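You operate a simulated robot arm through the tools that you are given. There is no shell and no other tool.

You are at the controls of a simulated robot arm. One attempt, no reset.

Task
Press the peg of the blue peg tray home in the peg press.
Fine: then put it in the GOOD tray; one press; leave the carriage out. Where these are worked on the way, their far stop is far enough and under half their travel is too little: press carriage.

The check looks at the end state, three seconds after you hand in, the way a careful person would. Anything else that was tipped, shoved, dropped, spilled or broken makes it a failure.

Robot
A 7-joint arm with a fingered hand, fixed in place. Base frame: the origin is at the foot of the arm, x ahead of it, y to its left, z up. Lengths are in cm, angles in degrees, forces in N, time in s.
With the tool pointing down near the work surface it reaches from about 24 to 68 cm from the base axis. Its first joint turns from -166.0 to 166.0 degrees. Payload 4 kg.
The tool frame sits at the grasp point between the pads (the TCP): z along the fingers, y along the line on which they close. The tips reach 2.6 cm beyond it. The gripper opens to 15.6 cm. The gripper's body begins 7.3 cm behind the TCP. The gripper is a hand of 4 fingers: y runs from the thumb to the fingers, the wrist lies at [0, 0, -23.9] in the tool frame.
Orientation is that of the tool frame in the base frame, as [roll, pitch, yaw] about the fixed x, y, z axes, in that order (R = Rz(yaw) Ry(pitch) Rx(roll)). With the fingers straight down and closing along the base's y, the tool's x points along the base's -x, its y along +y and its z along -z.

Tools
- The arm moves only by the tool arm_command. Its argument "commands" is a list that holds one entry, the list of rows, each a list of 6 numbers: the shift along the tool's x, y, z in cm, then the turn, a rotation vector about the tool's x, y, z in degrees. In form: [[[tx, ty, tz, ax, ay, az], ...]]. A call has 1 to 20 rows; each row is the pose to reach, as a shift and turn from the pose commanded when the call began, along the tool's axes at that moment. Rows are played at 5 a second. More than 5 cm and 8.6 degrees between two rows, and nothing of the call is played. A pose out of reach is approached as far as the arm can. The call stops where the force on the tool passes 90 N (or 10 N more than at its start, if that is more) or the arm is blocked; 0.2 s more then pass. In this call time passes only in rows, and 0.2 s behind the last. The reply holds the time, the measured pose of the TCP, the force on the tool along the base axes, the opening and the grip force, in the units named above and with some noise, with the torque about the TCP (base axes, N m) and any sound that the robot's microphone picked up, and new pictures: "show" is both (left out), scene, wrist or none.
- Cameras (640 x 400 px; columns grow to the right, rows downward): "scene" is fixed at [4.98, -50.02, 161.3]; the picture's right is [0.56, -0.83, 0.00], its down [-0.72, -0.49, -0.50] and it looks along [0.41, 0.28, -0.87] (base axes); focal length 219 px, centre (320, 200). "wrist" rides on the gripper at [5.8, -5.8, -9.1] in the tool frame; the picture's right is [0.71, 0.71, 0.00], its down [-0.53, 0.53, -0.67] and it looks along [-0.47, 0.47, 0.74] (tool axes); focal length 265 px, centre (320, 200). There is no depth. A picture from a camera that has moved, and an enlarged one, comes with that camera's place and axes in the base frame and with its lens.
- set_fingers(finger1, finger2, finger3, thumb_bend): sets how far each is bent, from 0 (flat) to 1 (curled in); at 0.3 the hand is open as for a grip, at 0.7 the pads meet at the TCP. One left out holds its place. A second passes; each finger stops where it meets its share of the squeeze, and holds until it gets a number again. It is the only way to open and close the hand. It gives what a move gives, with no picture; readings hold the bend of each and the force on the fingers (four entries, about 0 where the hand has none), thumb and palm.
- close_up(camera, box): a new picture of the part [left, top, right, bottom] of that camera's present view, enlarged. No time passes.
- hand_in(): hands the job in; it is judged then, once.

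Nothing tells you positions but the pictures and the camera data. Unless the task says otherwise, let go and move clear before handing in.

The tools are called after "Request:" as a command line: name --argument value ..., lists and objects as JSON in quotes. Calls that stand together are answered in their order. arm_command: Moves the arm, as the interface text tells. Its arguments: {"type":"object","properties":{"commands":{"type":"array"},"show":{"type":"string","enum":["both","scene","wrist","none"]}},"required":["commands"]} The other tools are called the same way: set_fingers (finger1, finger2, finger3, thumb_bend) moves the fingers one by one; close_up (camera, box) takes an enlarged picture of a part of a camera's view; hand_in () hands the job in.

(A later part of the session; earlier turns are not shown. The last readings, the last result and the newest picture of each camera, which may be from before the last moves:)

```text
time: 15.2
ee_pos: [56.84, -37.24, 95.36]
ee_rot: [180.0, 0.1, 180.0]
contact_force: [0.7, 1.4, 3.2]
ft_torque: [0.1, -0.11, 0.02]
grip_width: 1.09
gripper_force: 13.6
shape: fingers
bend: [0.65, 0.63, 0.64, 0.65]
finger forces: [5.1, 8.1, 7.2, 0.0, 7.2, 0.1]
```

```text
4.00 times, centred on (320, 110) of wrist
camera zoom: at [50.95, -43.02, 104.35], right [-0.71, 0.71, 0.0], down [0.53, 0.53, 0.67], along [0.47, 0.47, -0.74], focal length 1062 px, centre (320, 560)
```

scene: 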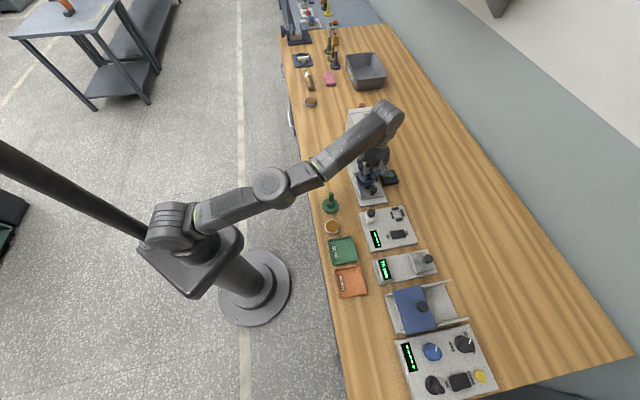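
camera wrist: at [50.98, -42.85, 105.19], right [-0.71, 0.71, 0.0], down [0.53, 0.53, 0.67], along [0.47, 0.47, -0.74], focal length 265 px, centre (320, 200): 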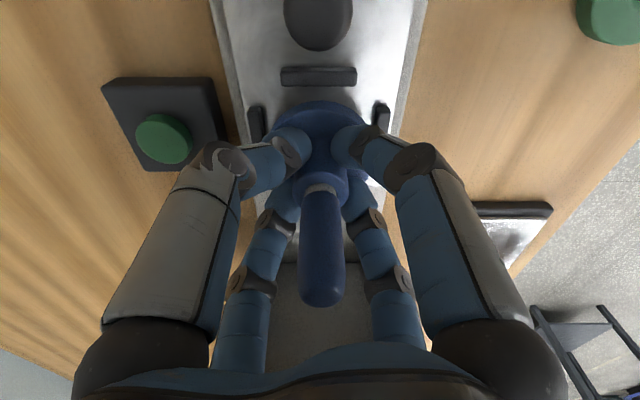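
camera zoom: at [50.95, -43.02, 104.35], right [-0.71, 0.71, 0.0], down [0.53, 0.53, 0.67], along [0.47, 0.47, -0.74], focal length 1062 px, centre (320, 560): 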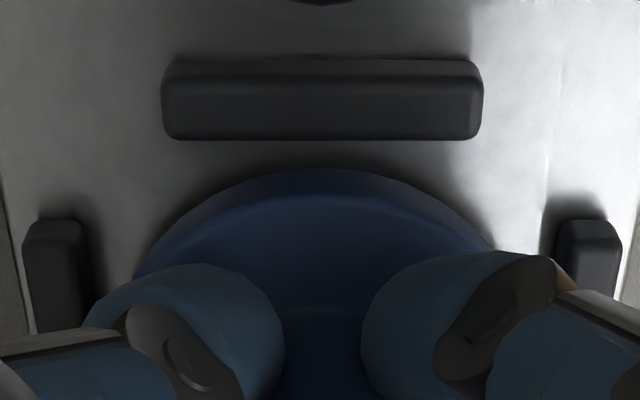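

The torque shows contact on the far bar, so the tray must come slightly back (−u). I'll nudge it that way.

Request:
arm_command --commands '[[[0.05, -0.05, -0.05, 0, 0, 0], [0.1, -0.1, -0.05, 0, 0, 0], [0.14, -0.14, -0.05, 0, 0, 0]]]' --show "none"

Request:
close_up --camera "wrist" --box '[240, 60, 400, 160]'

Request:
close_up --camera "scene" --box '[354, 172, 384, 192]'

```text
time: 16.0
ee_pos: [56.6, -37.48, 95.34]
ee_rot: [-180.0, 0.0, 180.0]
contact_force: [0.3, 0.0, -0.1]
ft_torque: [0.01, 0.0, -0.02]
grip_width: 1.11
gripper_force: 11.9
shape: fingers
bend: [0.65, 0.63, 0.64, 0.66]
finger forces: [4.9, 6.2, 6.1, 0.0, 6.9, 0.0]
```

```text
4.00 times, centred on (320, 110) of wrist
camera zoom: at [50.83, -43.12, 104.37], right [-0.71, 0.71, 0.0], down [0.53, 0.53, 0.67], along [0.47, 0.47, -0.74], focal length 1062 px, centre (320, 560)
```

zoom: 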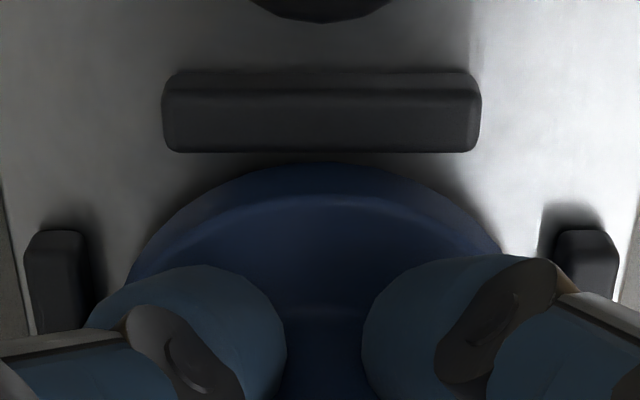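

```text
16.00 times, centred on (369, 182) of scene
camera zoom: at [4.98, -50.02, 161.3], right [0.56, -0.83, 0.0], down [-0.72, -0.49, -0.5], along [0.41, 0.28, -0.87], focal length 3509 px, centre (-464, 488)
```

zoom: 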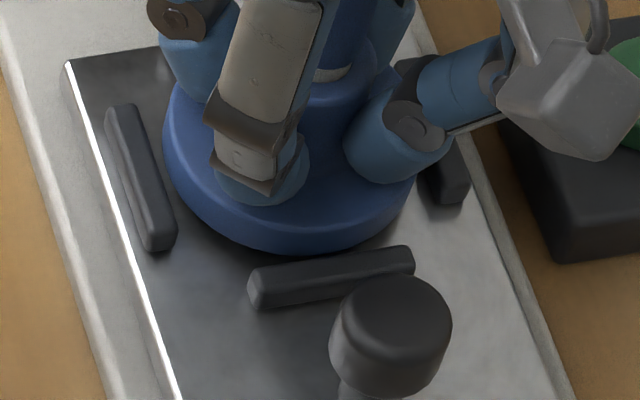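

The contact is gone, so the tray cleared the bar. I'll lower on.

Request:
arm_command --commands '[[[0, 0, 0.1, 0, 0, 0], [0, 0, 0.2, 0, 0, 0], [0, 0, 0.3, 0, 0, 0]]]' --show "none"

Request:
close_up --camera "wrist" --box '[240, 60, 400, 160]'

Request:
close_up --camera "scene" --box '[354, 172, 384, 192]'

```text
time: 16.8
ee_pos: [56.81, -37.34, 94.99]
ee_rot: [-180.0, 0.0, -180.0]
contact_force: [0.3, -0.3, 0.1]
ft_torque: [0.02, 0.0, 0.01]
grip_width: 1.08
gripper_force: 12.2
shape: fingers
bend: [0.65, 0.63, 0.64, 0.66]
finger forces: [5.0, 6.3, 6.2, 0.1, 7.0, 0.0]
```

```text
4.00 times, centred on (320, 110) of wrist
camera zoom: at [50.85, -43.12, 104.1], right [-0.71, 0.71, 0.0], down [0.53, 0.53, 0.67], along [0.47, 0.47, -0.74], focal length 1062 px, centre (320, 560)
```

zoom: 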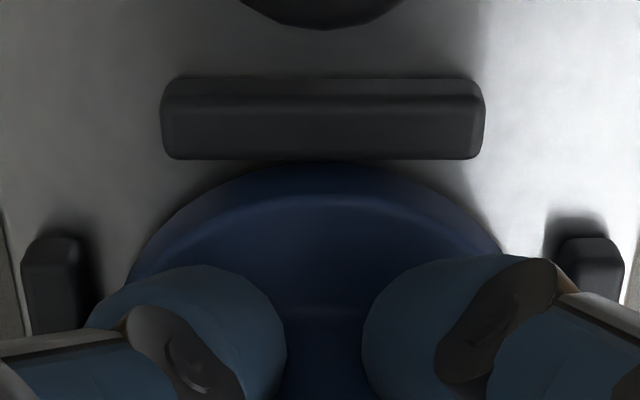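

```text
16.00 times, centred on (369, 182) of scene
camera zoom: at [4.98, -50.02, 161.3], right [0.56, -0.83, 0.0], down [-0.72, -0.49, -0.5], along [0.41, 0.28, -0.87], focal length 3509 px, centre (-464, 488)
```

zoom: 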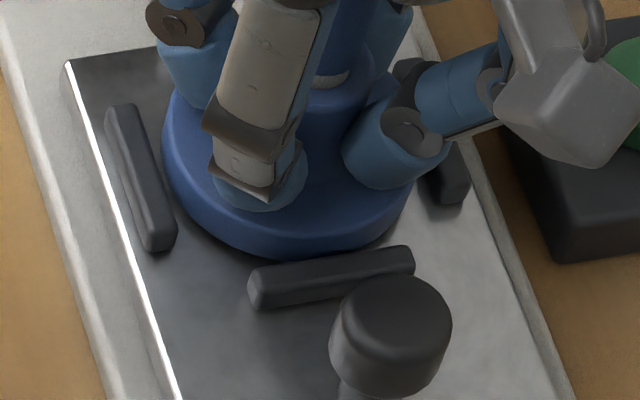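

Still free and now below bar height, sitting between the bars. I'll continue down until it touches the plate.

Request:
arm_command --commands '[[[0, 0, 0.1, 0, 0, 0], [0, 0, 0.2, 0, 0, 0], [0, 0, 0.3, 0, 0, 0]]]' --show "none"

Request:
close_up --camera "scene" --box '[354, 172, 384, 192]'

```text
time: 17.6
ee_pos: [56.77, -37.26, 94.85]
ee_rot: [180.0, 0.0, 179.9]
contact_force: [-0.1, -0.6, 1.0]
ft_torque: [-0.02, 0.0, -0.02]
grip_width: 1.08
gripper_force: 12.7
shape: fingers
bend: [0.65, 0.63, 0.64, 0.66]
finger forces: [5.1, 6.4, 6.1, 0.1, 7.2, 0.1]
```

```text
16.00 times, centred on (369, 182) of scene
camera zoom: at [4.98, -50.02, 161.3], right [0.56, -0.83, 0.0], down [-0.72, -0.49, -0.5], along [0.41, 0.28, -0.87], focal length 3509 px, centre (-464, 488)
```

zoom: 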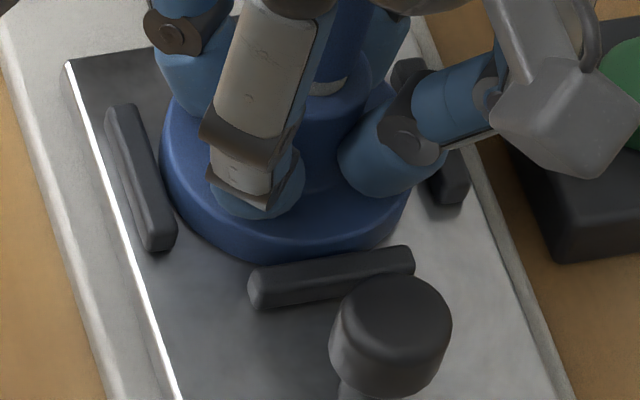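

Request:
arm_command --commands '[[[0, 0, 0.1, 0, 0, 0], [0, 0, 0.2, 0, 0, 0]]]' --show "none"

Request:
close_up --camera "scene" --box '[354, 172, 384, 192]'

Request:
close_up --camera "wrist" --box '[240, 60, 400, 160]'

```text
time: 18.2
ee_pos: [56.78, -37.34, 94.61]
ee_rot: [-179.9, 0.1, -180.0]
contact_force: [-0.4, -0.5, 10.4]
ft_torque: [-0.06, 0.01, 0.02]
grip_width: 1.06
gripper_force: 14.3
shape: fingers
bend: [0.65, 0.63, 0.64, 0.66]
finger forces: [6.3, 7.0, 6.6, 0.0, 8.5, 0.0]
```

```text
16.00 times, centred on (369, 182) of scene
camera zoom: at [4.98, -50.02, 161.3], right [0.56, -0.83, 0.0], down [-0.72, -0.49, -0.5], along [0.41, 0.28, -0.87], focal length 3509 px, centre (-464, 488)
```

zoom: 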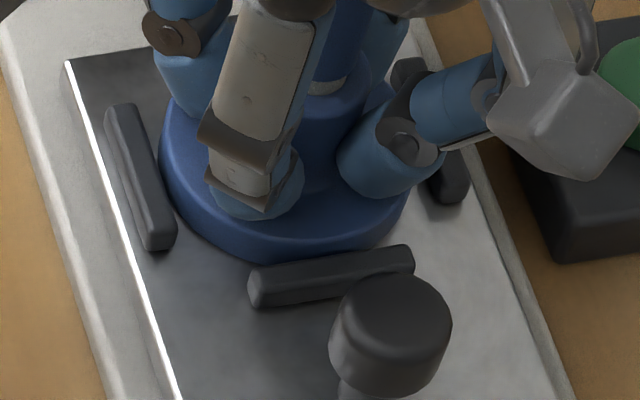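

```text
4.00 times, centred on (320, 110) of wrist
camera zoom: at [50.81, -43.1, 103.7], right [-0.71, 0.71, 0.0], down [0.53, 0.53, 0.67], along [0.47, 0.47, -0.74], focal length 1062 px, centre (320, 560)
```

zoom: 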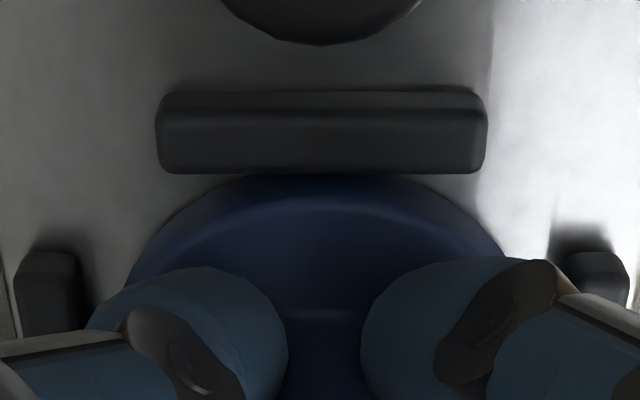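

Ten newtons with almost no torque means the tray is flat on the plate between the bars. I'll ease off and release.

Request:
arm_command --commands '[[[0, 0, -0.15, 0, 0, 0]]]' --show "none"

Request:
set_fingers --finger1 0.5 --finger2 0.5 --finger3 0.5 --thumb_bend 0.5

Request:
close_up --camera "wrist" --box '[200, 50, 440, 200]'

Request:
close_up --camera "scene" --box '[350, 165, 390, 195]'

```text
time: 18.6
ee_pos: [56.66, -37.34, 94.7]
ee_rot: [180.0, -0.1, -180.0]
contact_force: [0.6, -1.0, 8.2]
ft_torque: [-0.06, -0.01, 0.0]
grip_width: 1.06
gripper_force: 14.4
shape: fingers
bend: [0.65, 0.63, 0.64, 0.66]
finger forces: [5.8, 7.1, 6.8, 0.0, 8.3, 0.1]
```

```text
time: 19.6
ee_pos: [56.81, -37.39, 94.67]
ee_rot: [-179.9, 0.0, 179.9]
contact_force: [0.0, 0.3, 0.4]
ft_torque: [0.03, -0.04, -0.02]
grip_width: 5.08
gripper_force: 0.0
shape: fingers
bend: [0.5, 0.5, 0.5, 0.5]
finger forces: [0.0, 0.0, 0.0, 0.0, 0.0, 0.1]
```

```text
2.67 times, centred on (320, 125) of wrist
camera zoom: at [50.82, -43.12, 103.7], right [-0.71, 0.71, 0.0], down [0.53, 0.53, 0.67], along [0.47, 0.47, -0.74], focal length 708 px, centre (320, 400)
```

zoom: 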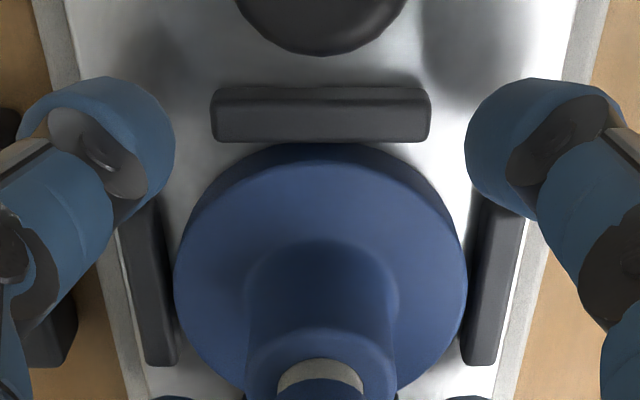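

```text
13.33 times, centred on (370, 180) of scene
camera zoom: at [4.98, -50.02, 161.3], right [0.56, -0.83, 0.0], down [-0.72, -0.49, -0.5], along [0.41, 0.28, -0.87], focal length 2924 px, centre (-347, 467)
```

zoom: 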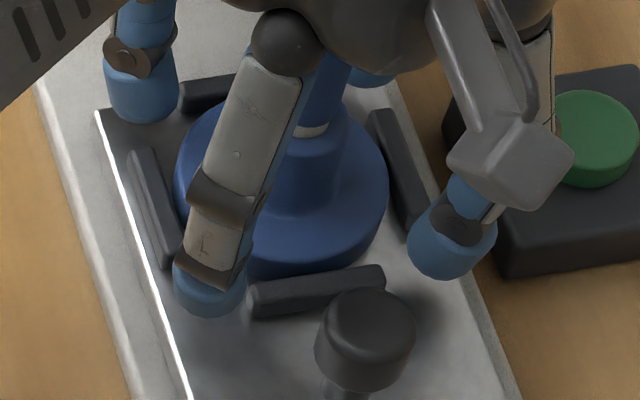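

The tray sits squarely in the nest. I'll raise the hand clear of the peg.

Request:
arm_command --commands '[[[0, 0, -2, 0, 0, 0], [0, 0, -4.5, 0, 0, 0], [0, 0, -7, 0, 0, 0], [0, 0, -9.5, 0, 0, 0], [0, 0, -12, 0, 0, 0], [0, 0, -14, 0, 0, 0]]]'

Request:
set_fingers --finger1 0.7 --finger2 0.7 --finger3 0.7 --thumb_bend 0.7

Request:
close_up --camera "wrist" --box '[0, 0, 640, 400]'

Request:
close_up --camera "scene" --box '[320, 120, 410, 200]'

```text
time: 21.0
ee_pos: [53.85, -35.79, 105.75]
ee_rot: [180.0, 0.0, 179.9]
contact_force: [-0.5, 0.3, -1.2]
ft_torque: [-0.03, 0.0, -0.02]
grip_width: 5.07
gripper_force: 0.0
shape: fingers
bend: [0.5, 0.5, 0.5, 0.5]
finger forces: [0.0, 0.0, 0.0, 0.1, 0.0, 0.0]
out of reach, approached as far as the arm can: row 2, 3, 4, 5, 6
camera wrist: at [47.96, -41.61, 114.8], right [-0.71, 0.71, 0.0], down [0.53, 0.52, 0.67], along [0.47, 0.47, -0.74], focal length 265 px, centre (320, 200)
```

scene: 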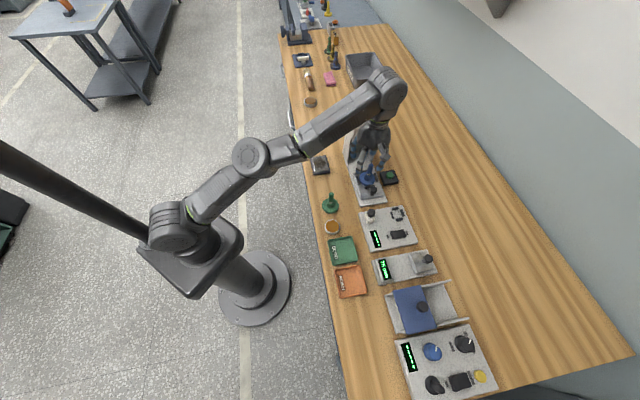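
wrist: 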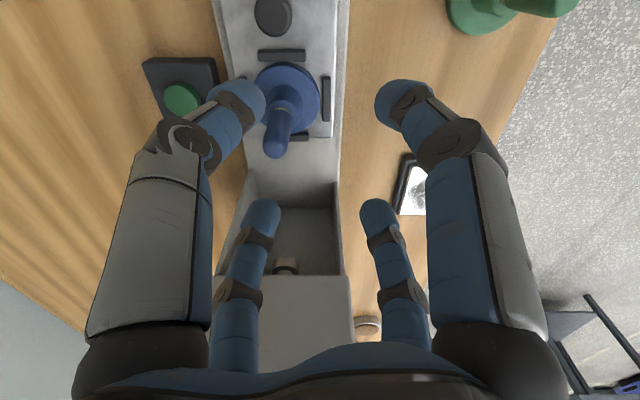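

```text
time: 22.0
ee_pos: [53.85, -35.62, 105.84]
ee_rot: [180.0, 0.0, 179.9]
contact_force: [0.5, 0.1, 1.1]
ft_torque: [0.0, 0.02, -0.02]
grip_width: 0.02
gripper_force: 0.0
shape: fingers
bend: [0.69, 0.69, 0.69, 0.69]
finger forces: [0.1, 0.0, 0.0, 0.0, 0.0, 0.1]
```

```text
1.00 times, centred on (320, 200) of wrist (not enlarged: the box is as wide or as high as the picture)
camera zoom: at [47.98, -41.61, 114.78], right [-0.71, 0.71, 0.0], down [0.53, 0.53, 0.67], along [0.47, 0.47, -0.74], focal length 265 px, centre (320, 200)
```

zoom: 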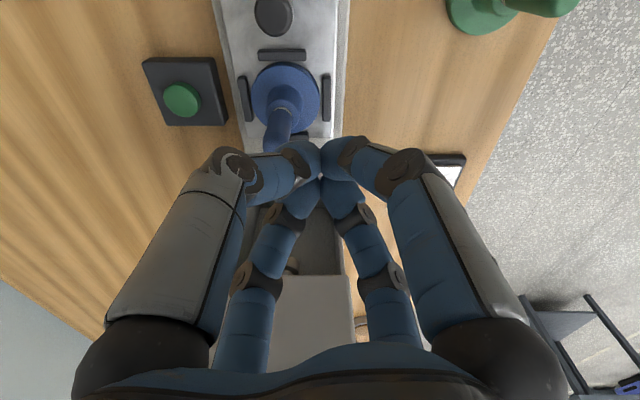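

```text
5.00 times, centred on (365, 160) of scene
camera zoom: at [4.98, -50.02, 161.3], right [0.56, -0.83, 0.0], down [-0.72, -0.49, -0.5], along [0.41, 0.28, -0.87], focal length 1096 px, centre (95, 400)
```

zoom: 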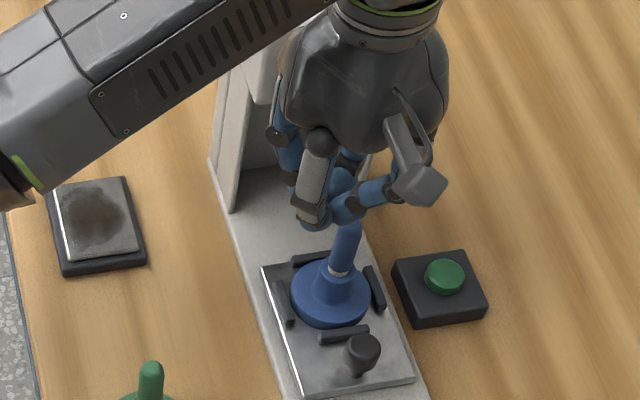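

The tray is still square in its nest and the fingers are closed into a blunt poker. I'll go round behind the knob (the side nearest the bench front row) and come down there.

Request:
arm_command --commands '[[[2.5, -2.5, 0, 0, 0, 0], [5, -5, 0, 0, 0, 0], [7.3, -7.3, 0, 0, 0, 0], [6.6, -8, 3, 0, 0, 0], [5.8, -8.8, 6, 0, 0, 0], [5.1, -9.5, 9, 0, 0, 0], [5.1, -9.5, 9, 0, 0, 0]]]'

Request:
close_up --camera "scene" --box '[340, 150, 420, 220]'

```text
time: 23.6
ee_pos: [49.54, -46.07, 97.1]
ee_rot: [179.9, -0.1, 180.0]
contact_force: [-0.9, -0.4, 0.5]
ft_torque: [0.0, 0.02, 0.0]
grip_width: 0.01
gripper_force: 0.1
shape: fingers
bend: [0.69, 0.69, 0.69, 0.69]
finger forces: [0.0, 0.0, 0.0, 0.1, 0.1, 0.0]
out of reach, approached as far as the arm can: row 1, 2, 3, 4, 5, 6, 7
camera wrist: at [43.64, -51.92, 106.12], right [-0.71, 0.71, 0.0], down [0.53, 0.52, 0.67], along [0.47, 0.47, -0.74], focal length 265 px, centre (320, 200)
```

scene: 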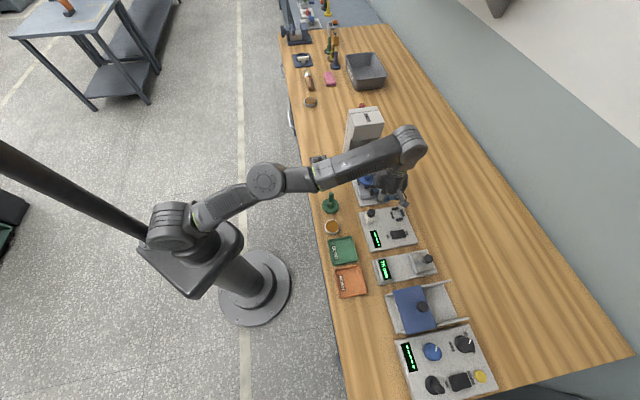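
wrist: 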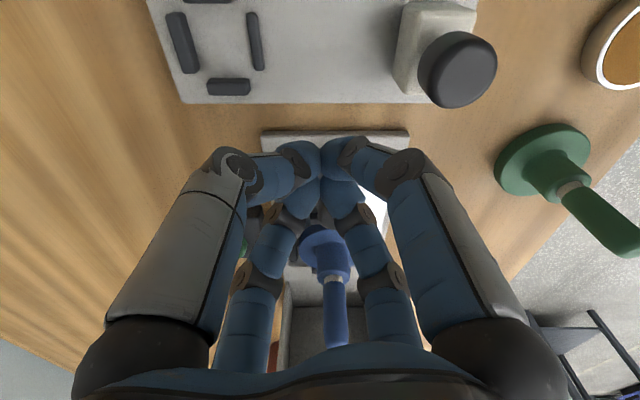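

```text
5.71 times, centred on (380, 185) of scene
camera zoom: at [4.98, -50.02, 161.3], right [0.56, -0.83, 0.0], down [-0.72, -0.49, -0.5], along [0.41, 0.28, -0.87], focal length 1253 px, centre (-23, 286)
```

zoom: 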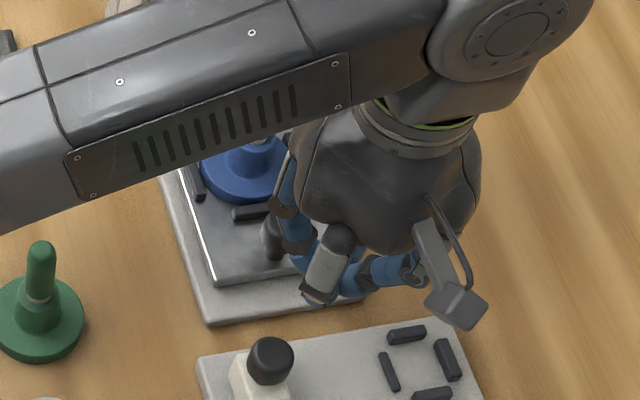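

The hand is behind the knob, about 1.2 cm too far outward. I'll correct that and go down to knob height.

Request:
arm_command --commands '[[[0.85, 0.85, 0, 0, 0, 0], [0.85, 0.85, 1.7, 0, 0, 0], [0.85, 0.85, 3.3, 0, 0, 0], [0.85, 0.85, 3.3, 0, 0, 0]]]'

Request:
close_up --camera "scene" --box '[350, 170, 400, 205]'

Request:
close_up --camera "wrist" --box '[220, 90, 420, 290]'

```text
time: 24.6
ee_pos: [50.09, -46.57, 94.34]
ee_rot: [179.9, -0.1, 179.9]
contact_force: [-0.3, 0.0, -0.6]
ft_torque: [0.02, 0.0, 0.0]
grip_width: 0.01
gripper_force: 0.0
shape: fingers
bend: [0.69, 0.69, 0.69, 0.69]
finger forces: [0.1, 0.1, 0.0, 0.0, 0.0, 0.0]
out of reach, approached as far as the arm can: row 1, 2, 3, 4
camera wrist: at [44.23, -52.4, 103.35], right [-0.71, 0.71, 0.0], down [0.53, 0.52, 0.67], along [0.47, 0.47, -0.74], focal length 265 px, centre (320, 200)
```

scene: 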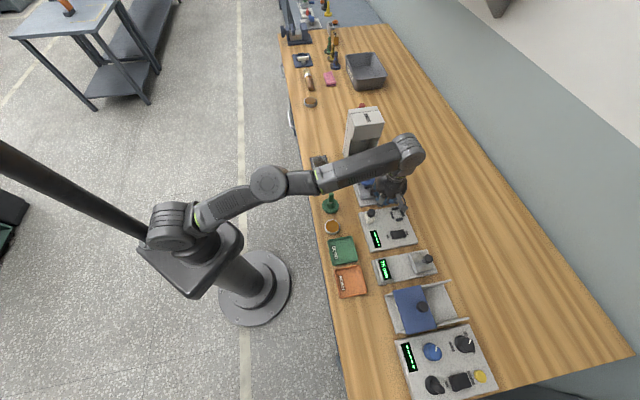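
wrist: 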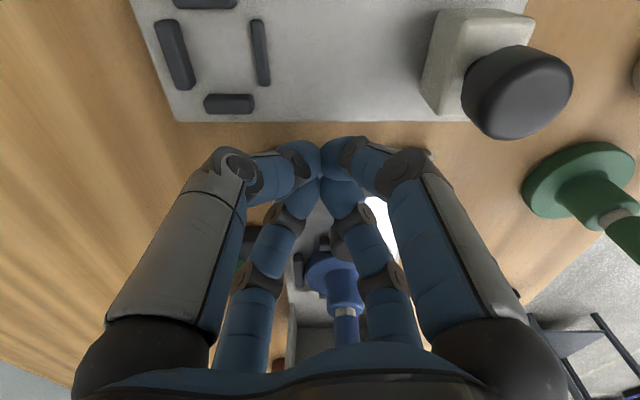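

```text
11.43 times, centred on (375, 188) of scene
camera zoom: at [4.98, -50.02, 161.3], right [0.56, -0.83, 0.0], down [-0.72, -0.49, -0.5], along [0.41, 0.28, -0.87], focal length 2506 px, centre (-309, 343)
```

zoom: 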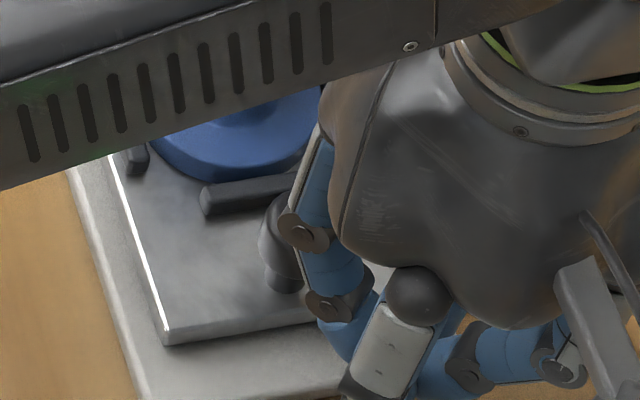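

```text
2.00 times, centred on (320, 190) of wrist
camera zoom: at [44.23, -52.4, 103.35], right [-0.71, 0.71, 0.0], down [0.53, 0.52, 0.67], along [0.47, 0.47, -0.74], focal length 531 px, centre (320, 220)
```

zoom: 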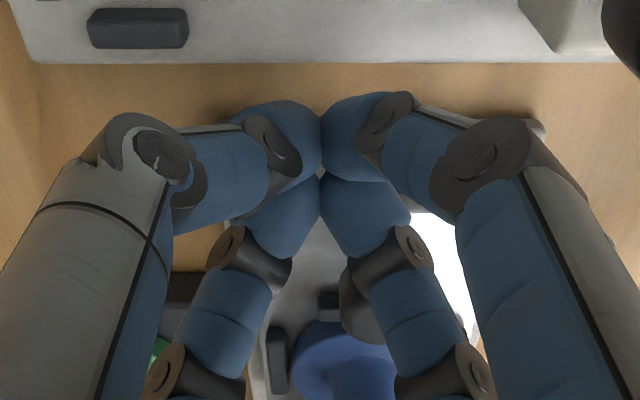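

The arm is still treating an out-of-reach pose as its base, so I'll pull back sideways only to resynchronise before lowering.

Request:
arm_command --commands '[[[1, 0.5, 0, 0, 0, 0], [2, 1.0, 0, 0, 0, 0], [2, 1.0, 0, 0, 0, 0]]]' --show "none"

```text
time: 25.4
ee_pos: [49.41, -47.08, 94.91]
ee_rot: [179.8, -0.1, 180.0]
contact_force: [0.9, -0.1, 0.3]
ft_torque: [0.02, -0.01, -0.02]
grip_width: 0.0
gripper_force: 0.0
shape: fingers
bend: [0.69, 0.69, 0.69, 0.69]
finger forces: [0.1, 0.0, 0.1, 0.1, 0.1, 0.1]
out of reach, approached as far as the arm can: row 1, 2, 3
```

Request:
arm_command --commands '[[[0.7, 0.7, -0.5, 0, 0, 0], [1.4, 1.4, -0.5, 0, 0, 0], [2.1, 2.1, -0.5, 0, 0, 0], [2.8, 2.8, -0.5, 0, 0, 0], [2.8, 2.8, -0.5, 0, 0, 0]]]'

```text
time: 26.6
ee_pos: [49.39, -46.86, 95.88]
ee_rot: [179.9, -0.1, 179.8]
contact_force: [0.0, -0.8, 1.4]
ft_torque: [0.02, -0.01, -0.02]
grip_width: 0.01
gripper_force: 0.1
shape: fingers
bend: [0.69, 0.69, 0.69, 0.69]
finger forces: [0.0, 0.1, 0.1, 0.0, 0.0, 0.1]
out of reach, approached as far as the arm can: row 1, 2, 3, 4, 5
camera wrist: at [43.41, -52.68, 104.85], right [-0.71, 0.71, 0.0], down [0.53, 0.52, 0.67], along [0.47, 0.47, -0.74], focal length 265 px, centre (320, 200)
```

scene: 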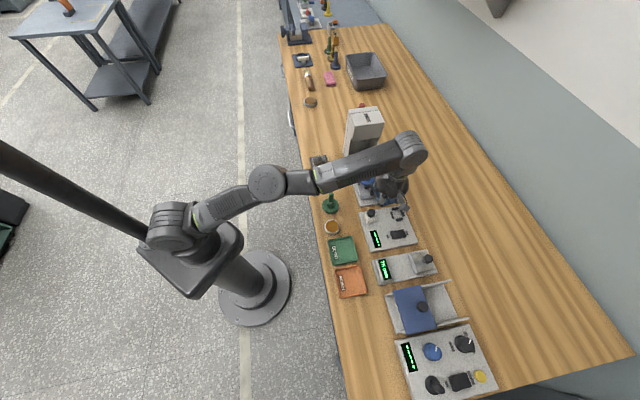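
wrist: 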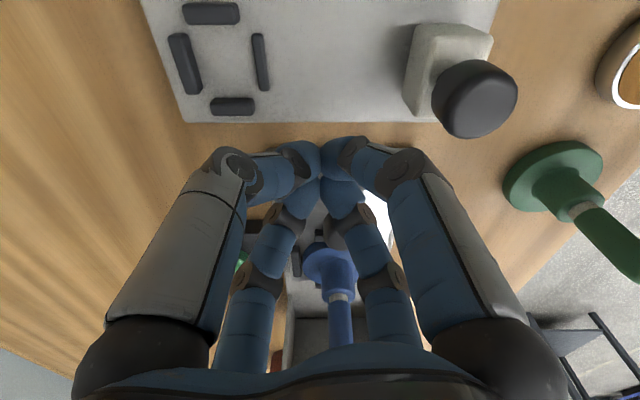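

Request:
arm_command --commands '[[[0, 0, 0, 0, 0, 0], [0, 0, 0, 0, 0, 0], [0, 0, 0, 0, 0, 0], [0, 0, 0, 0, 0, 0]]]' --show "none"

```text
time: 27.6
ee_pos: [49.32, -46.91, 95.88]
ee_rot: [179.9, -0.2, 179.9]
contact_force: [0.1, 0.0, 0.5]
ft_torque: [-0.02, 0.0, 0.0]
grip_width: 0.01
gripper_force: 0.1
shape: fingers
bend: [0.69, 0.69, 0.69, 0.69]
finger forces: [0.0, 0.1, 0.0, 0.0, 0.1, 0.0]
```

A zero shift isn't flagged, so the base pose is now the true one. I'll try a small retreat toward the robot.

Request:
arm_command --commands '[[[0.1, 0.1, 0, 0, 0, 0], [0.2, 0.2, 0, 0, 0, 0], [0.3, 0.3, 0, 0, 0, 0], [0.4, 0.4, 0, 0, 0, 0]]]' --show "none"

```text
time: 28.6
ee_pos: [49.34, -46.87, 95.88]
ee_rot: [180.0, -0.1, 179.9]
contact_force: [-0.2, 0.6, -0.1]
ft_torque: [-0.03, -0.01, 0.02]
grip_width: 0.01
gripper_force: 0.0
shape: fingers
bend: [0.69, 0.69, 0.69, 0.69]
finger forces: [0.0, 0.0, 0.1, 0.0, 0.0, 0.1]
out of reach, approached as far as the arm can: row 3, 4
```

The elbow is locked straight. Moving down slightly should bend it; then I'll retreat.

Request:
arm_command --commands '[[[0, 0, 0.4, 0, 0, 0], [0, 0, 0.8, 0, 0, 0], [0, 0, 1.2, 0, 0, 0], [0, 0, 1.6, 0, 0, 0], [0.1, 0.1, 1.7, 0, 0, 0], [0.2, 0.2, 1.7, 0, 0, 0], [0.4, 0.4, 1.7, 0, 0, 0], [0.6, 0.6, 1.7, 0, 0, 0], [0.8, 0.8, 1.7, 0, 0, 0]]]' --show "none"

```text
time: 30.6
ee_pos: [49.61, -47.2, 94.37]
ee_rot: [179.9, -0.1, 179.8]
contact_force: [-0.4, 0.2, -0.4]
ft_torque: [-0.02, -0.03, 0.04]
grip_width: 0.01
gripper_force: 0.1
shape: fingers
bend: [0.69, 0.69, 0.69, 0.69]
finger forces: [0.0, 0.0, 0.1, 0.0, 0.0, 0.0]
out of reach, approached as far as the arm can: row 4, 5, 6, 7, 8, 9
```

The straight elbow only bends on a downward stroke from higher up. I'll raise well up along the reach limit, then come straight down.

Request:
arm_command --commands '[[[0, 0, -3, 0, 0, 0], [0, 0, -6, 0, 0, 0], [0, 0, -9, 0, 0, 0], [0, 0, -12, 0, 0, 0], [0, 0, -15, 0, 0, 0], [0, 0, -18, 0, 0, 0]]]' --show "none"

Request:
arm_command --commands '[[[0, 0, 1, 0, 0, 0], [0, 0, 2, 0, 0, 0], [0, 0, 3, 0, 0, 0], [0, 0, 4, 0, 0, 0], [0, 0, 5, 0, 0, 0]]]' --show "none"

```text
time: 32.0
ee_pos: [46.81, -44.14, 106.07]
ee_rot: [180.0, -0.1, 180.0]
contact_force: [-0.1, -0.1, 0.6]
ft_torque: [0.01, -0.04, 0.02]
grip_width: 0.0
gripper_force: 0.0
shape: fingers
bend: [0.69, 0.69, 0.69, 0.69]
finger forces: [0.0, 0.0, 0.0, 0.1, 0.0, 0.0]
out of reach, approached as far as the arm can: row 1, 2, 3, 4, 5, 6
```

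```text
time: 33.2
ee_pos: [48.25, -45.25, 101.78]
ee_rot: [180.0, 0.1, -180.0]
contact_force: [-0.8, 1.1, -0.4]
ft_torque: [0.0, -0.04, -0.01]
grip_width: 0.01
gripper_force: 0.2
shape: fingers
bend: [0.69, 0.69, 0.69, 0.69]
finger forces: [0.0, 0.0, 0.0, 0.0, 0.0, 0.0]
out of reach, approached as far as the arm can: row 1, 2, 3, 4, 5
```

Request:
arm_command --commands '[[[-0.2, 0.9, 0, 0, 0, 0], [-0.4, 1.8, 0, 0, 0, 0], [-0.6, 2.7, 0, 0, 0, 0], [-0.7, 3.5, 0, 0, 0, 0]]]'

```text
time: 34.2
ee_pos: [49.89, -43.1, 102.4]
ee_rot: [179.9, -0.1, 180.0]
contact_force: [-0.4, 0.3, 0.0]
ft_torque: [0.01, -0.02, -0.02]
grip_width: 0.01
gripper_force: 0.1
shape: fingers
bend: [0.69, 0.69, 0.69, 0.69]
finger forces: [0.1, 0.0, 0.0, 0.1, 0.0, 0.0]
out of reach, approached as far as the arm can: row 1, 2, 3, 4
camera wrist: at [44.04, -48.88, 111.34], right [-0.71, 0.71, 0.0], down [0.53, 0.52, 0.67], along [0.47, 0.47, -0.74], focal length 265 px, centre (320, 200)
```

scene: 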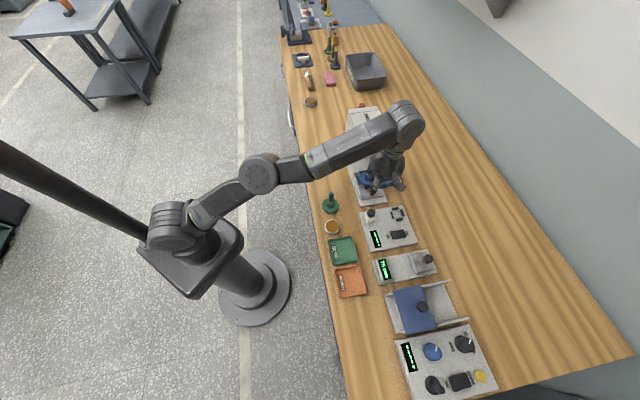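
wrist: 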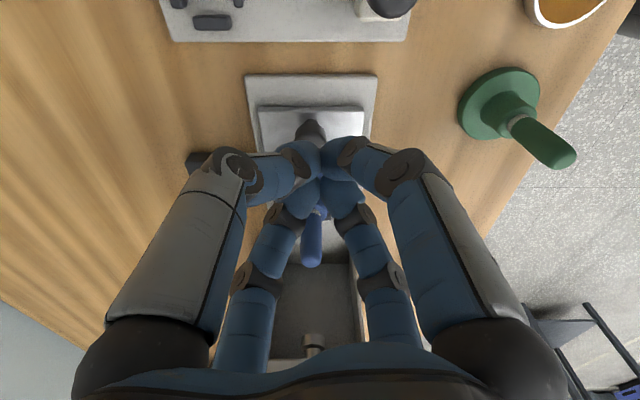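

The arm stays pinned at full stretch. I'll try tilting the hand outward with the tool tip fixed, which draws the wrist inward.

Request:
arm_command --commands '[[[0, 0, 0, 2.8, -2.8, 0], [0, 0, 0, 5.6, -5.6, 0], [0, 0, 0, 8.4, -8.4, 0], [0, 0, 0, 11.2, -11.2, 0], [0, 0, 0, 11.2, -11.2, 0]]]' --show "scene"

```text
time: 35.4
ee_pos: [54.34, -47.07, 104.72]
ee_rot: [-168.8, 11.1, -179.0]
contact_force: [0.8, 0.2, 0.0]
ft_torque: [0.01, -0.01, 0.02]
grip_width: 0.01
gripper_force: 0.0
shape: fingers
bend: [0.69, 0.69, 0.69, 0.69]
finger forces: [0.0, 0.0, 0.0, 0.0, 0.0, 0.1]
out of reach, approached as far as the arm can: row 1, 2, 3, 4, 5
```

scene: 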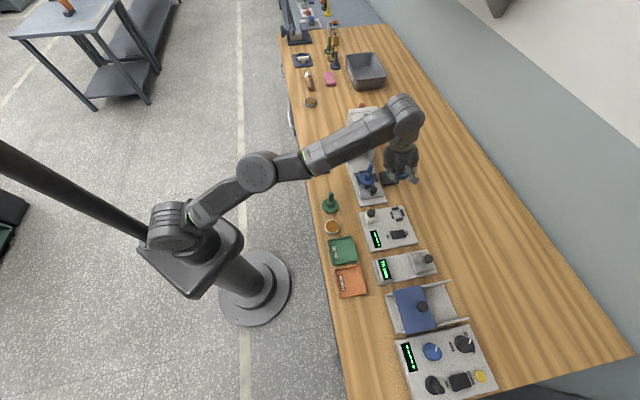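

The hand tilted but the wrist stayed at full stretch. I'll try moving up and inward together.

Request:
arm_command --commands '[[[0.4, 0.4, -1, 0, 0, 0], [0.8, 0.8, -2, 0, 0, 0], [1.2, 1.2, -3, 0, 0, 0], [1.6, 1.6, -4, 0, 0, 0], [1.95, 1.95, -4.94, 0, 0, 0], [1.95, 1.95, -4.94, 0, 0, 0]]]' --show "none"

```text
time: 36.8
ee_pos: [52.84, -45.44, 109.44]
ee_rot: [-168.7, 11.1, -179.0]
contact_force: [-0.3, 0.6, 0.0]
ft_torque: [-0.03, -0.03, 0.01]
grip_width: 0.0
gripper_force: 0.1
shape: fingers
bend: [0.69, 0.69, 0.69, 0.69]
finger forces: [0.0, 0.1, 0.1, 0.0, 0.0, 0.0]
out of reach, approached as far as the arm can: row 1, 2, 3, 4, 5, 6
```

The elbow seems to be just past straight on the wrong side. I'll stretch outward while moving down to bring it through, then retreat.

Request:
arm_command --commands '[[[-2.04, -2.04, 0.82, 0, 0, 0], [-2.04, -2.04, 0.82, 0, 0, 0], [-2.335, -2.335, 3.016, 0, 0, 0], [-2.493, -2.493, 5.158, 0, 0, 0], [-2.651, -2.651, 7.3, 0, 0, 0], [-2.741, -2.741, 9.416, 0, 0, 0], [-2.6, -2.6, 11.3, 0, 0, 0]]]' --show "none"

Request:
arm_command --commands '[[[0.7, 0.7, 0, 0, 0, 0], [1.4, 1.4, 0, 0, 0, 0], [2.1, 2.1, 0, 0, 0, 0], [2.8, 2.8, 0, 0, 0, 0]]]' --show "scene"

```text
time: 38.4
ee_pos: [55.71, -48.62, 99.78]
ee_rot: [-168.6, 11.1, -178.9]
contact_force: [-0.4, 0.1, -1.2]
ft_torque: [-0.01, 0.0, 0.01]
grip_width: 0.0
gripper_force: 0.0
shape: fingers
bend: [0.69, 0.69, 0.69, 0.69]
finger forces: [0.0, 0.0, 0.1, 0.1, 0.0, 0.0]
out of reach, approached as far as the arm can: row 1, 2, 3, 4, 5, 6, 7
```

```text
time: 39.4
ee_pos: [55.54, -48.46, 99.68]
ee_rot: [-168.7, 11.2, -178.9]
contact_force: [0.9, -0.3, 0.4]
ft_torque: [0.0, 0.03, 0.01]
grip_width: 0.01
gripper_force: 0.0
shape: fingers
bend: [0.69, 0.69, 0.69, 0.69]
finger forces: [0.0, 0.0, 0.1, 0.0, 0.0, 0.1]
out of reach, approached as far as the arm can: row 1, 2, 3, 4
```

scene: 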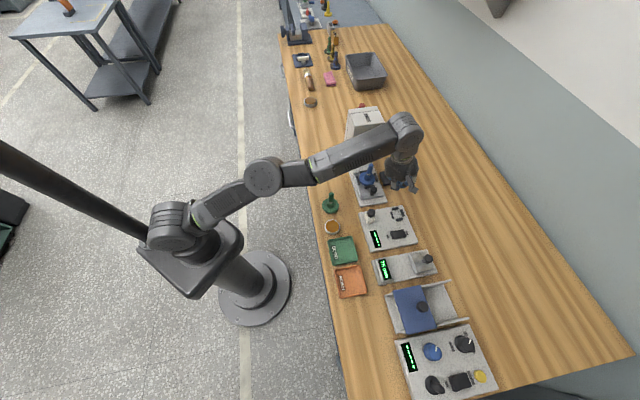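

Request:
close_up --camera "scene" --box '[130, 90, 430, 300]'

```text
1.90 times, centred on (280, 195) of scene
camera zoom: at [4.98, -50.02, 161.3], right [0.56, -0.83, 0.0], down [-0.72, -0.49, -0.5], along [0.41, 0.28, -0.87], focal length 418 px, centre (396, 210)
```

zoom: 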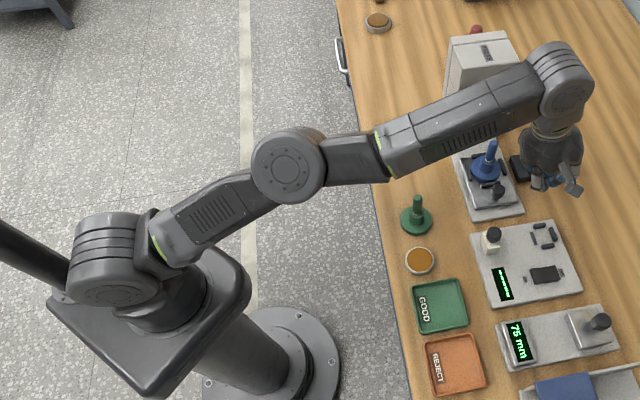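

The elbow axis is vertical, so the elbow bends sideways, and my sweep to −u drove it straight. I'll raise high clear of everything, then swing back the other way to let it bend properly.

Request:
arm_command --commands '[[[0.26, 0.26, -3.85, 0, 0, 0], [0.51, 0.51, -7.7, 0, 0, 0], [0.77, 0.77, -11.5, 0, 0, 0], [1.03, 1.03, -15.4, 0, 0, 0], [1.29, 1.29, -19.2, 0, 0, 0], [1.54, 1.54, -23.1, 0, 0, 0], [1.8, 1.8, -26.9, 0, 0, 0]]]' --show "scene"

```text
time: 41.0
ee_pos: [46.96, -40.65, 121.67]
ee_rot: [-168.4, 11.4, -178.7]
contact_force: [-0.8, -0.5, 1.1]
ft_torque: [-0.04, -0.02, -0.02]
grip_width: 0.0
gripper_force: 0.0
shape: fingers
bend: [0.69, 0.69, 0.69, 0.69]
finger forces: [0.1, 0.0, 0.1, 0.0, 0.0, 0.0]
out of reach, approached as far as the arm can: row 4, 5, 6, 7
```

scene: 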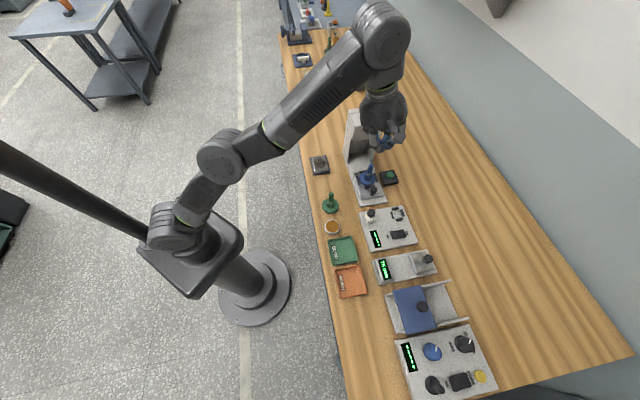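

The elbow has flipped to the wrong side. I'll rise above the press head and swing toward +u while stretching outward, to carry it back through.

Request:
arm_command --commands '[[[0.93, 0.93, -4.53, 0, 0, 0], [1.86, 1.86, -9.06, 0, 0, 0], [-1.65, 4.0, -8.79, 0, 0, 0], [-4.21, 7.1, -8.9, 0, 0, 0], [-6.15, 10.82, -9.25, 0, 0, 0], [-7.82, 14.8, -9.72, 0, 0, 0], [-9.22, 19.06, -10.29, 0, 0, 0], [-10.35, 23.59, -10.97, 0, 0, 0], [-10.35, 23.59, -10.97, 0, 0, 0]]]' --show "scene"

```text
time: 43.0
ee_pos: [53.65, -16.25, 127.81]
ee_rot: [-168.7, 11.1, -179.0]
contact_force: [0.0, 0.6, 0.1]
ft_torque: [0.03, -0.01, -0.01]
grip_width: 0.0
gripper_force: 0.1
shape: fingers
bend: [0.69, 0.69, 0.69, 0.69]
finger forces: [0.0, 0.0, 0.0, 0.0, 0.1, 0.0]
out of reach, approached as far as the arm can: row 1, 2, 3, 4, 5, 6, 7, 8, 9
```

scene: 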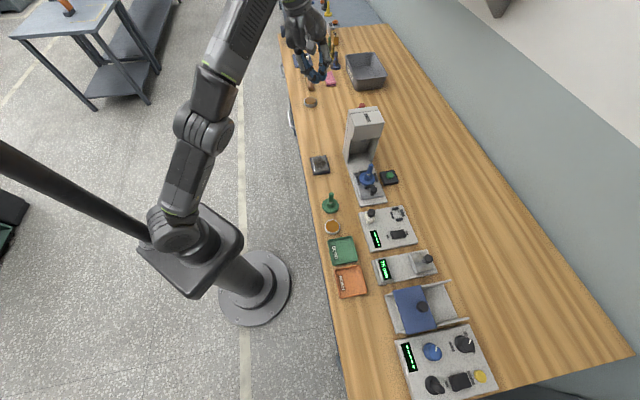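

Request:
arm_command --commands '[[[0.7, 1.17, -0.38, 0, 0, 0], [1.41, 2.33, -0.75, 0, 0, 0], [2.1, 3.5, -1.1, 0, 0, 0], [2.82, 4.66, -1.5, 0, 0, 0], [3.5, 5.8, -1.9, 0, 0, 0], [4.2, 7, -2.2, 0, 0, 0]]]' --show "scene"

```text
time: 44.4
ee_pos: [49.31, -8.9, 127.9]
ee_rot: [-168.7, 11.1, -179.0]
contact_force: [0.4, 0.5, -0.6]
ft_torque: [-0.01, 0.03, 0.0]
grip_width: 0.0
gripper_force: 0.0
shape: fingers
bend: [0.69, 0.69, 0.69, 0.69]
finger forces: [0.0, 0.0, 0.0, 0.1, 0.0, 0.1]
```

scene: 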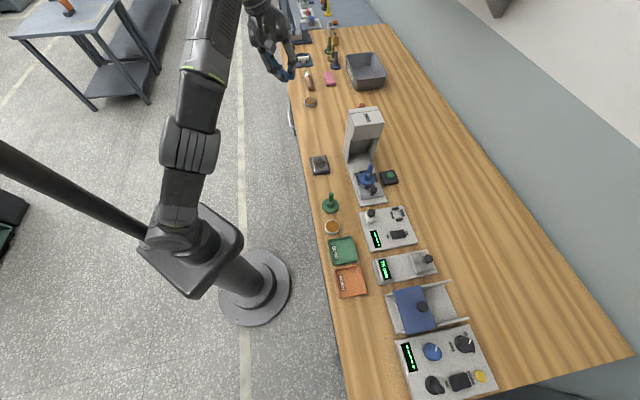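

The elbow is unlocked and no reach warnings remain. I'll keep the hand tilted outward about 16° so the wrist stays inside its reach, and travel back toward the knob side at height.

Request:
arm_command --commands '[[[1.68, -3.02, 0.66, 0, 0, 0], [3.35, -6.05, 1.32, 0, 0, 0], [5.03, -9.08, 1.98, 0, 0, 0], [6.7, -12.1, 2.64, 0, 0, 0], [8.38, -15.1, 3.3, 0, 0, 0], [10.05, -18.15, 3.97, 0, 0, 0], [11.7, -21.2, 4.63, 0, 0, 0], [13.4, -24.2, 5.29, 0, 0, 0], [13.4, -24.2, 5.29, 0, 0, 0]]]' --show "scene"

```text
time: 46.4
ee_pos: [36.65, -33.98, 124.89]
ee_rot: [-168.7, 11.1, -178.9]
contact_force: [0.2, 0.4, 0.2]
ft_torque: [-0.03, 0.04, 0.0]
grip_width: 0.0
gripper_force: 0.1
shape: fingers
bend: [0.69, 0.69, 0.69, 0.69]
finger forces: [0.1, 0.0, 0.0, 0.0, 0.1, 0.0]
```

scene: 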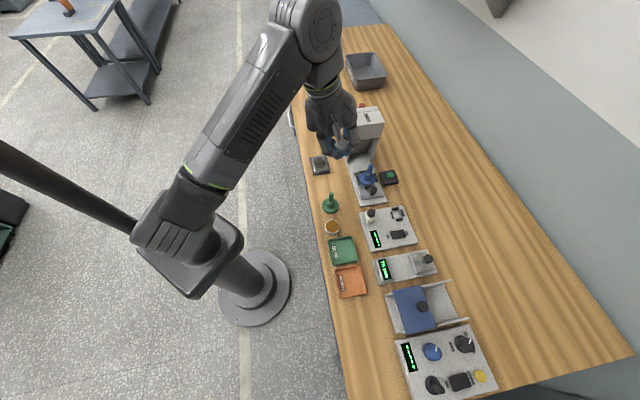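

Request:
arm_command --commands '[[[-0.89, -0.87, 3.63, 0, 0, 0], [-1.78, -1.73, 7.25, 0, 0, 0], [-2.67, -2.6, 10.88, 0, 0, 0], [-3.55, -3.46, 14.5, 0, 0, 0], [-4.44, -4.33, 18.1, 0, 0, 0], [-5.33, -5.19, 21.76, 0, 0, 0], [-5.33, -5.19, 21.76, 0, 0, 0]]]'

Request:
close_up --camera "scene" --box '[330, 140, 420, 215]'

```text
time: 48.0
ee_pos: [46.11, -43.04, 105.86]
ee_rot: [-168.8, 11.1, -179.0]
contact_force: [0.1, 0.9, 0.6]
ft_torque: [-0.02, 0.04, -0.01]
grip_width: 0.0
gripper_force: 0.1
shape: fingers
bend: [0.69, 0.69, 0.69, 0.69]
finger forces: [0.0, 0.1, 0.0, 0.0, 0.0, 0.1]
camera wrist: at [38.43, -47.13, 114.59], right [-0.68, 0.68, -0.27], down [0.4, 0.65, 0.64], along [0.62, 0.33, -0.72], focal length 265 px, centre (320, 200)
```

scene: 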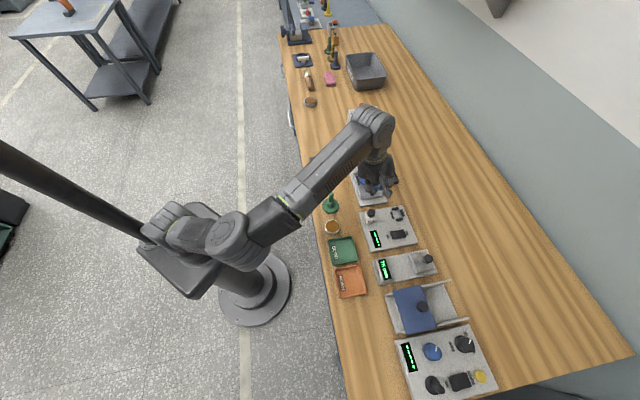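
wrist: 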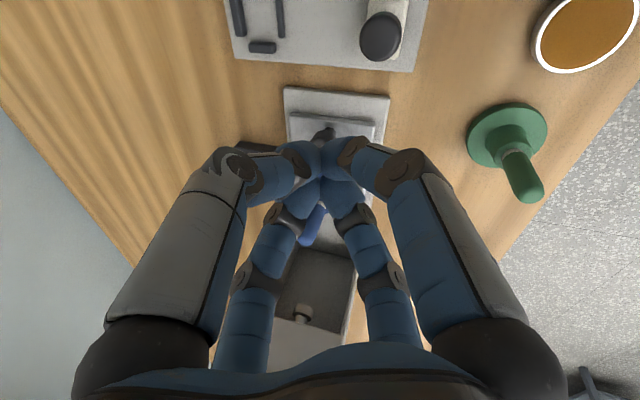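

```text
5.33 times, centred on (375, 178) of scene
camera zoom: at [4.98, -50.02, 161.3], right [0.56, -0.83, 0.0], down [-0.72, -0.49, -0.5], along [0.41, 0.28, -0.87], focal length 1170 px, centre (27, 320)
```

zoom: 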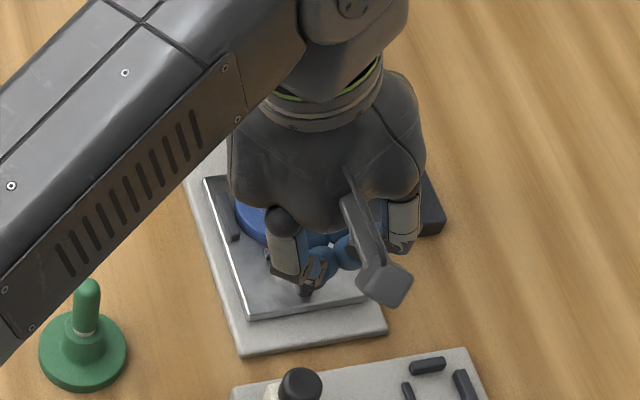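

Request:
arm_command --commands '[[[0.04, 0, 3, 0, 0, 0], [0.1, -0.03, 6, 0, 0, 0], [0.16, -0.05, 9, 0, 0, 0], [0.22, -0.06, 11, 0, 0, 0], [0.22, -0.06, 12.1, 0, 0, 0]]]'

Request:
close_up --camera "scene" --box '[345, 165, 405, 210]'

Request:
close_up --camera "wrist" --box '[220, 80, 420, 280]'

```text
time: 49.2
ee_pos: [48.46, -45.11, 94.52]
ee_rot: [-168.6, 11.4, -178.7]
contact_force: [10.7, 7.6, 12.0]
ft_torque: [-0.08, 0.78, -0.38]
grip_width: 0.0
gripper_force: 8.0
shape: fingers
bend: [0.7, 0.68, 0.69, 0.69]
finger forces: [17.1, 0.0, 0.0, 0.1, 0.1, 0.0]
camera wrist: at [40.73, -49.29, 103.08], right [-0.68, 0.68, -0.28], down [0.39, 0.66, 0.64], along [0.62, 0.33, -0.71], focal length 265 px, centre (320, 200)
```

scene: 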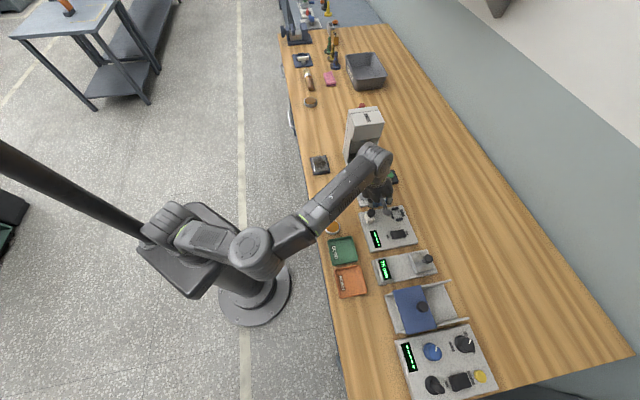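
wrist: 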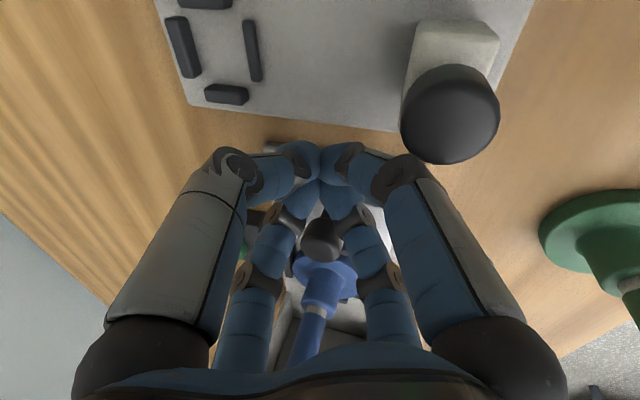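

```text
8.89 times, centred on (375, 188) of scene
camera zoom: at [4.98, -50.02, 161.3], right [0.56, -0.83, 0.0], down [-0.72, -0.49, -0.5], along [0.41, 0.28, -0.87], focal length 1949 px, centre (-169, 311)
```

zoom: 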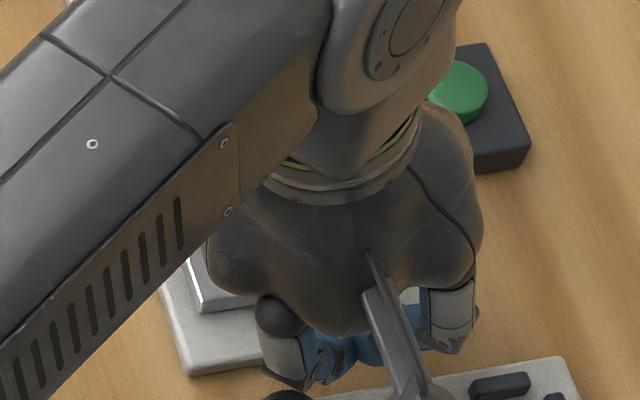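

```text
2.00 times, centred on (320, 180) of wrist
camera zoom: at [40.73, -49.29, 103.08], right [-0.68, 0.68, -0.28], down [0.39, 0.66, 0.64], along [0.62, 0.33, -0.71], focal length 531 px, centre (320, 240)
```

zoom: 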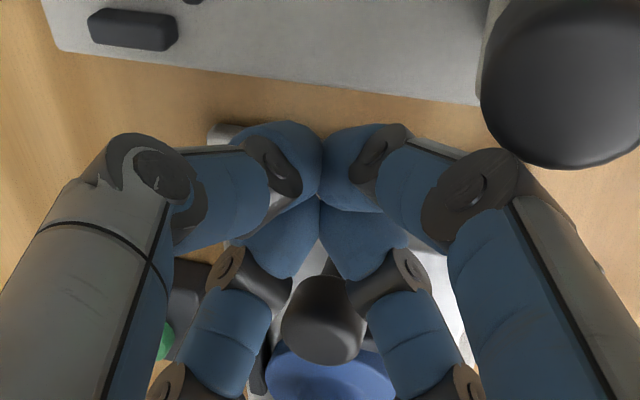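

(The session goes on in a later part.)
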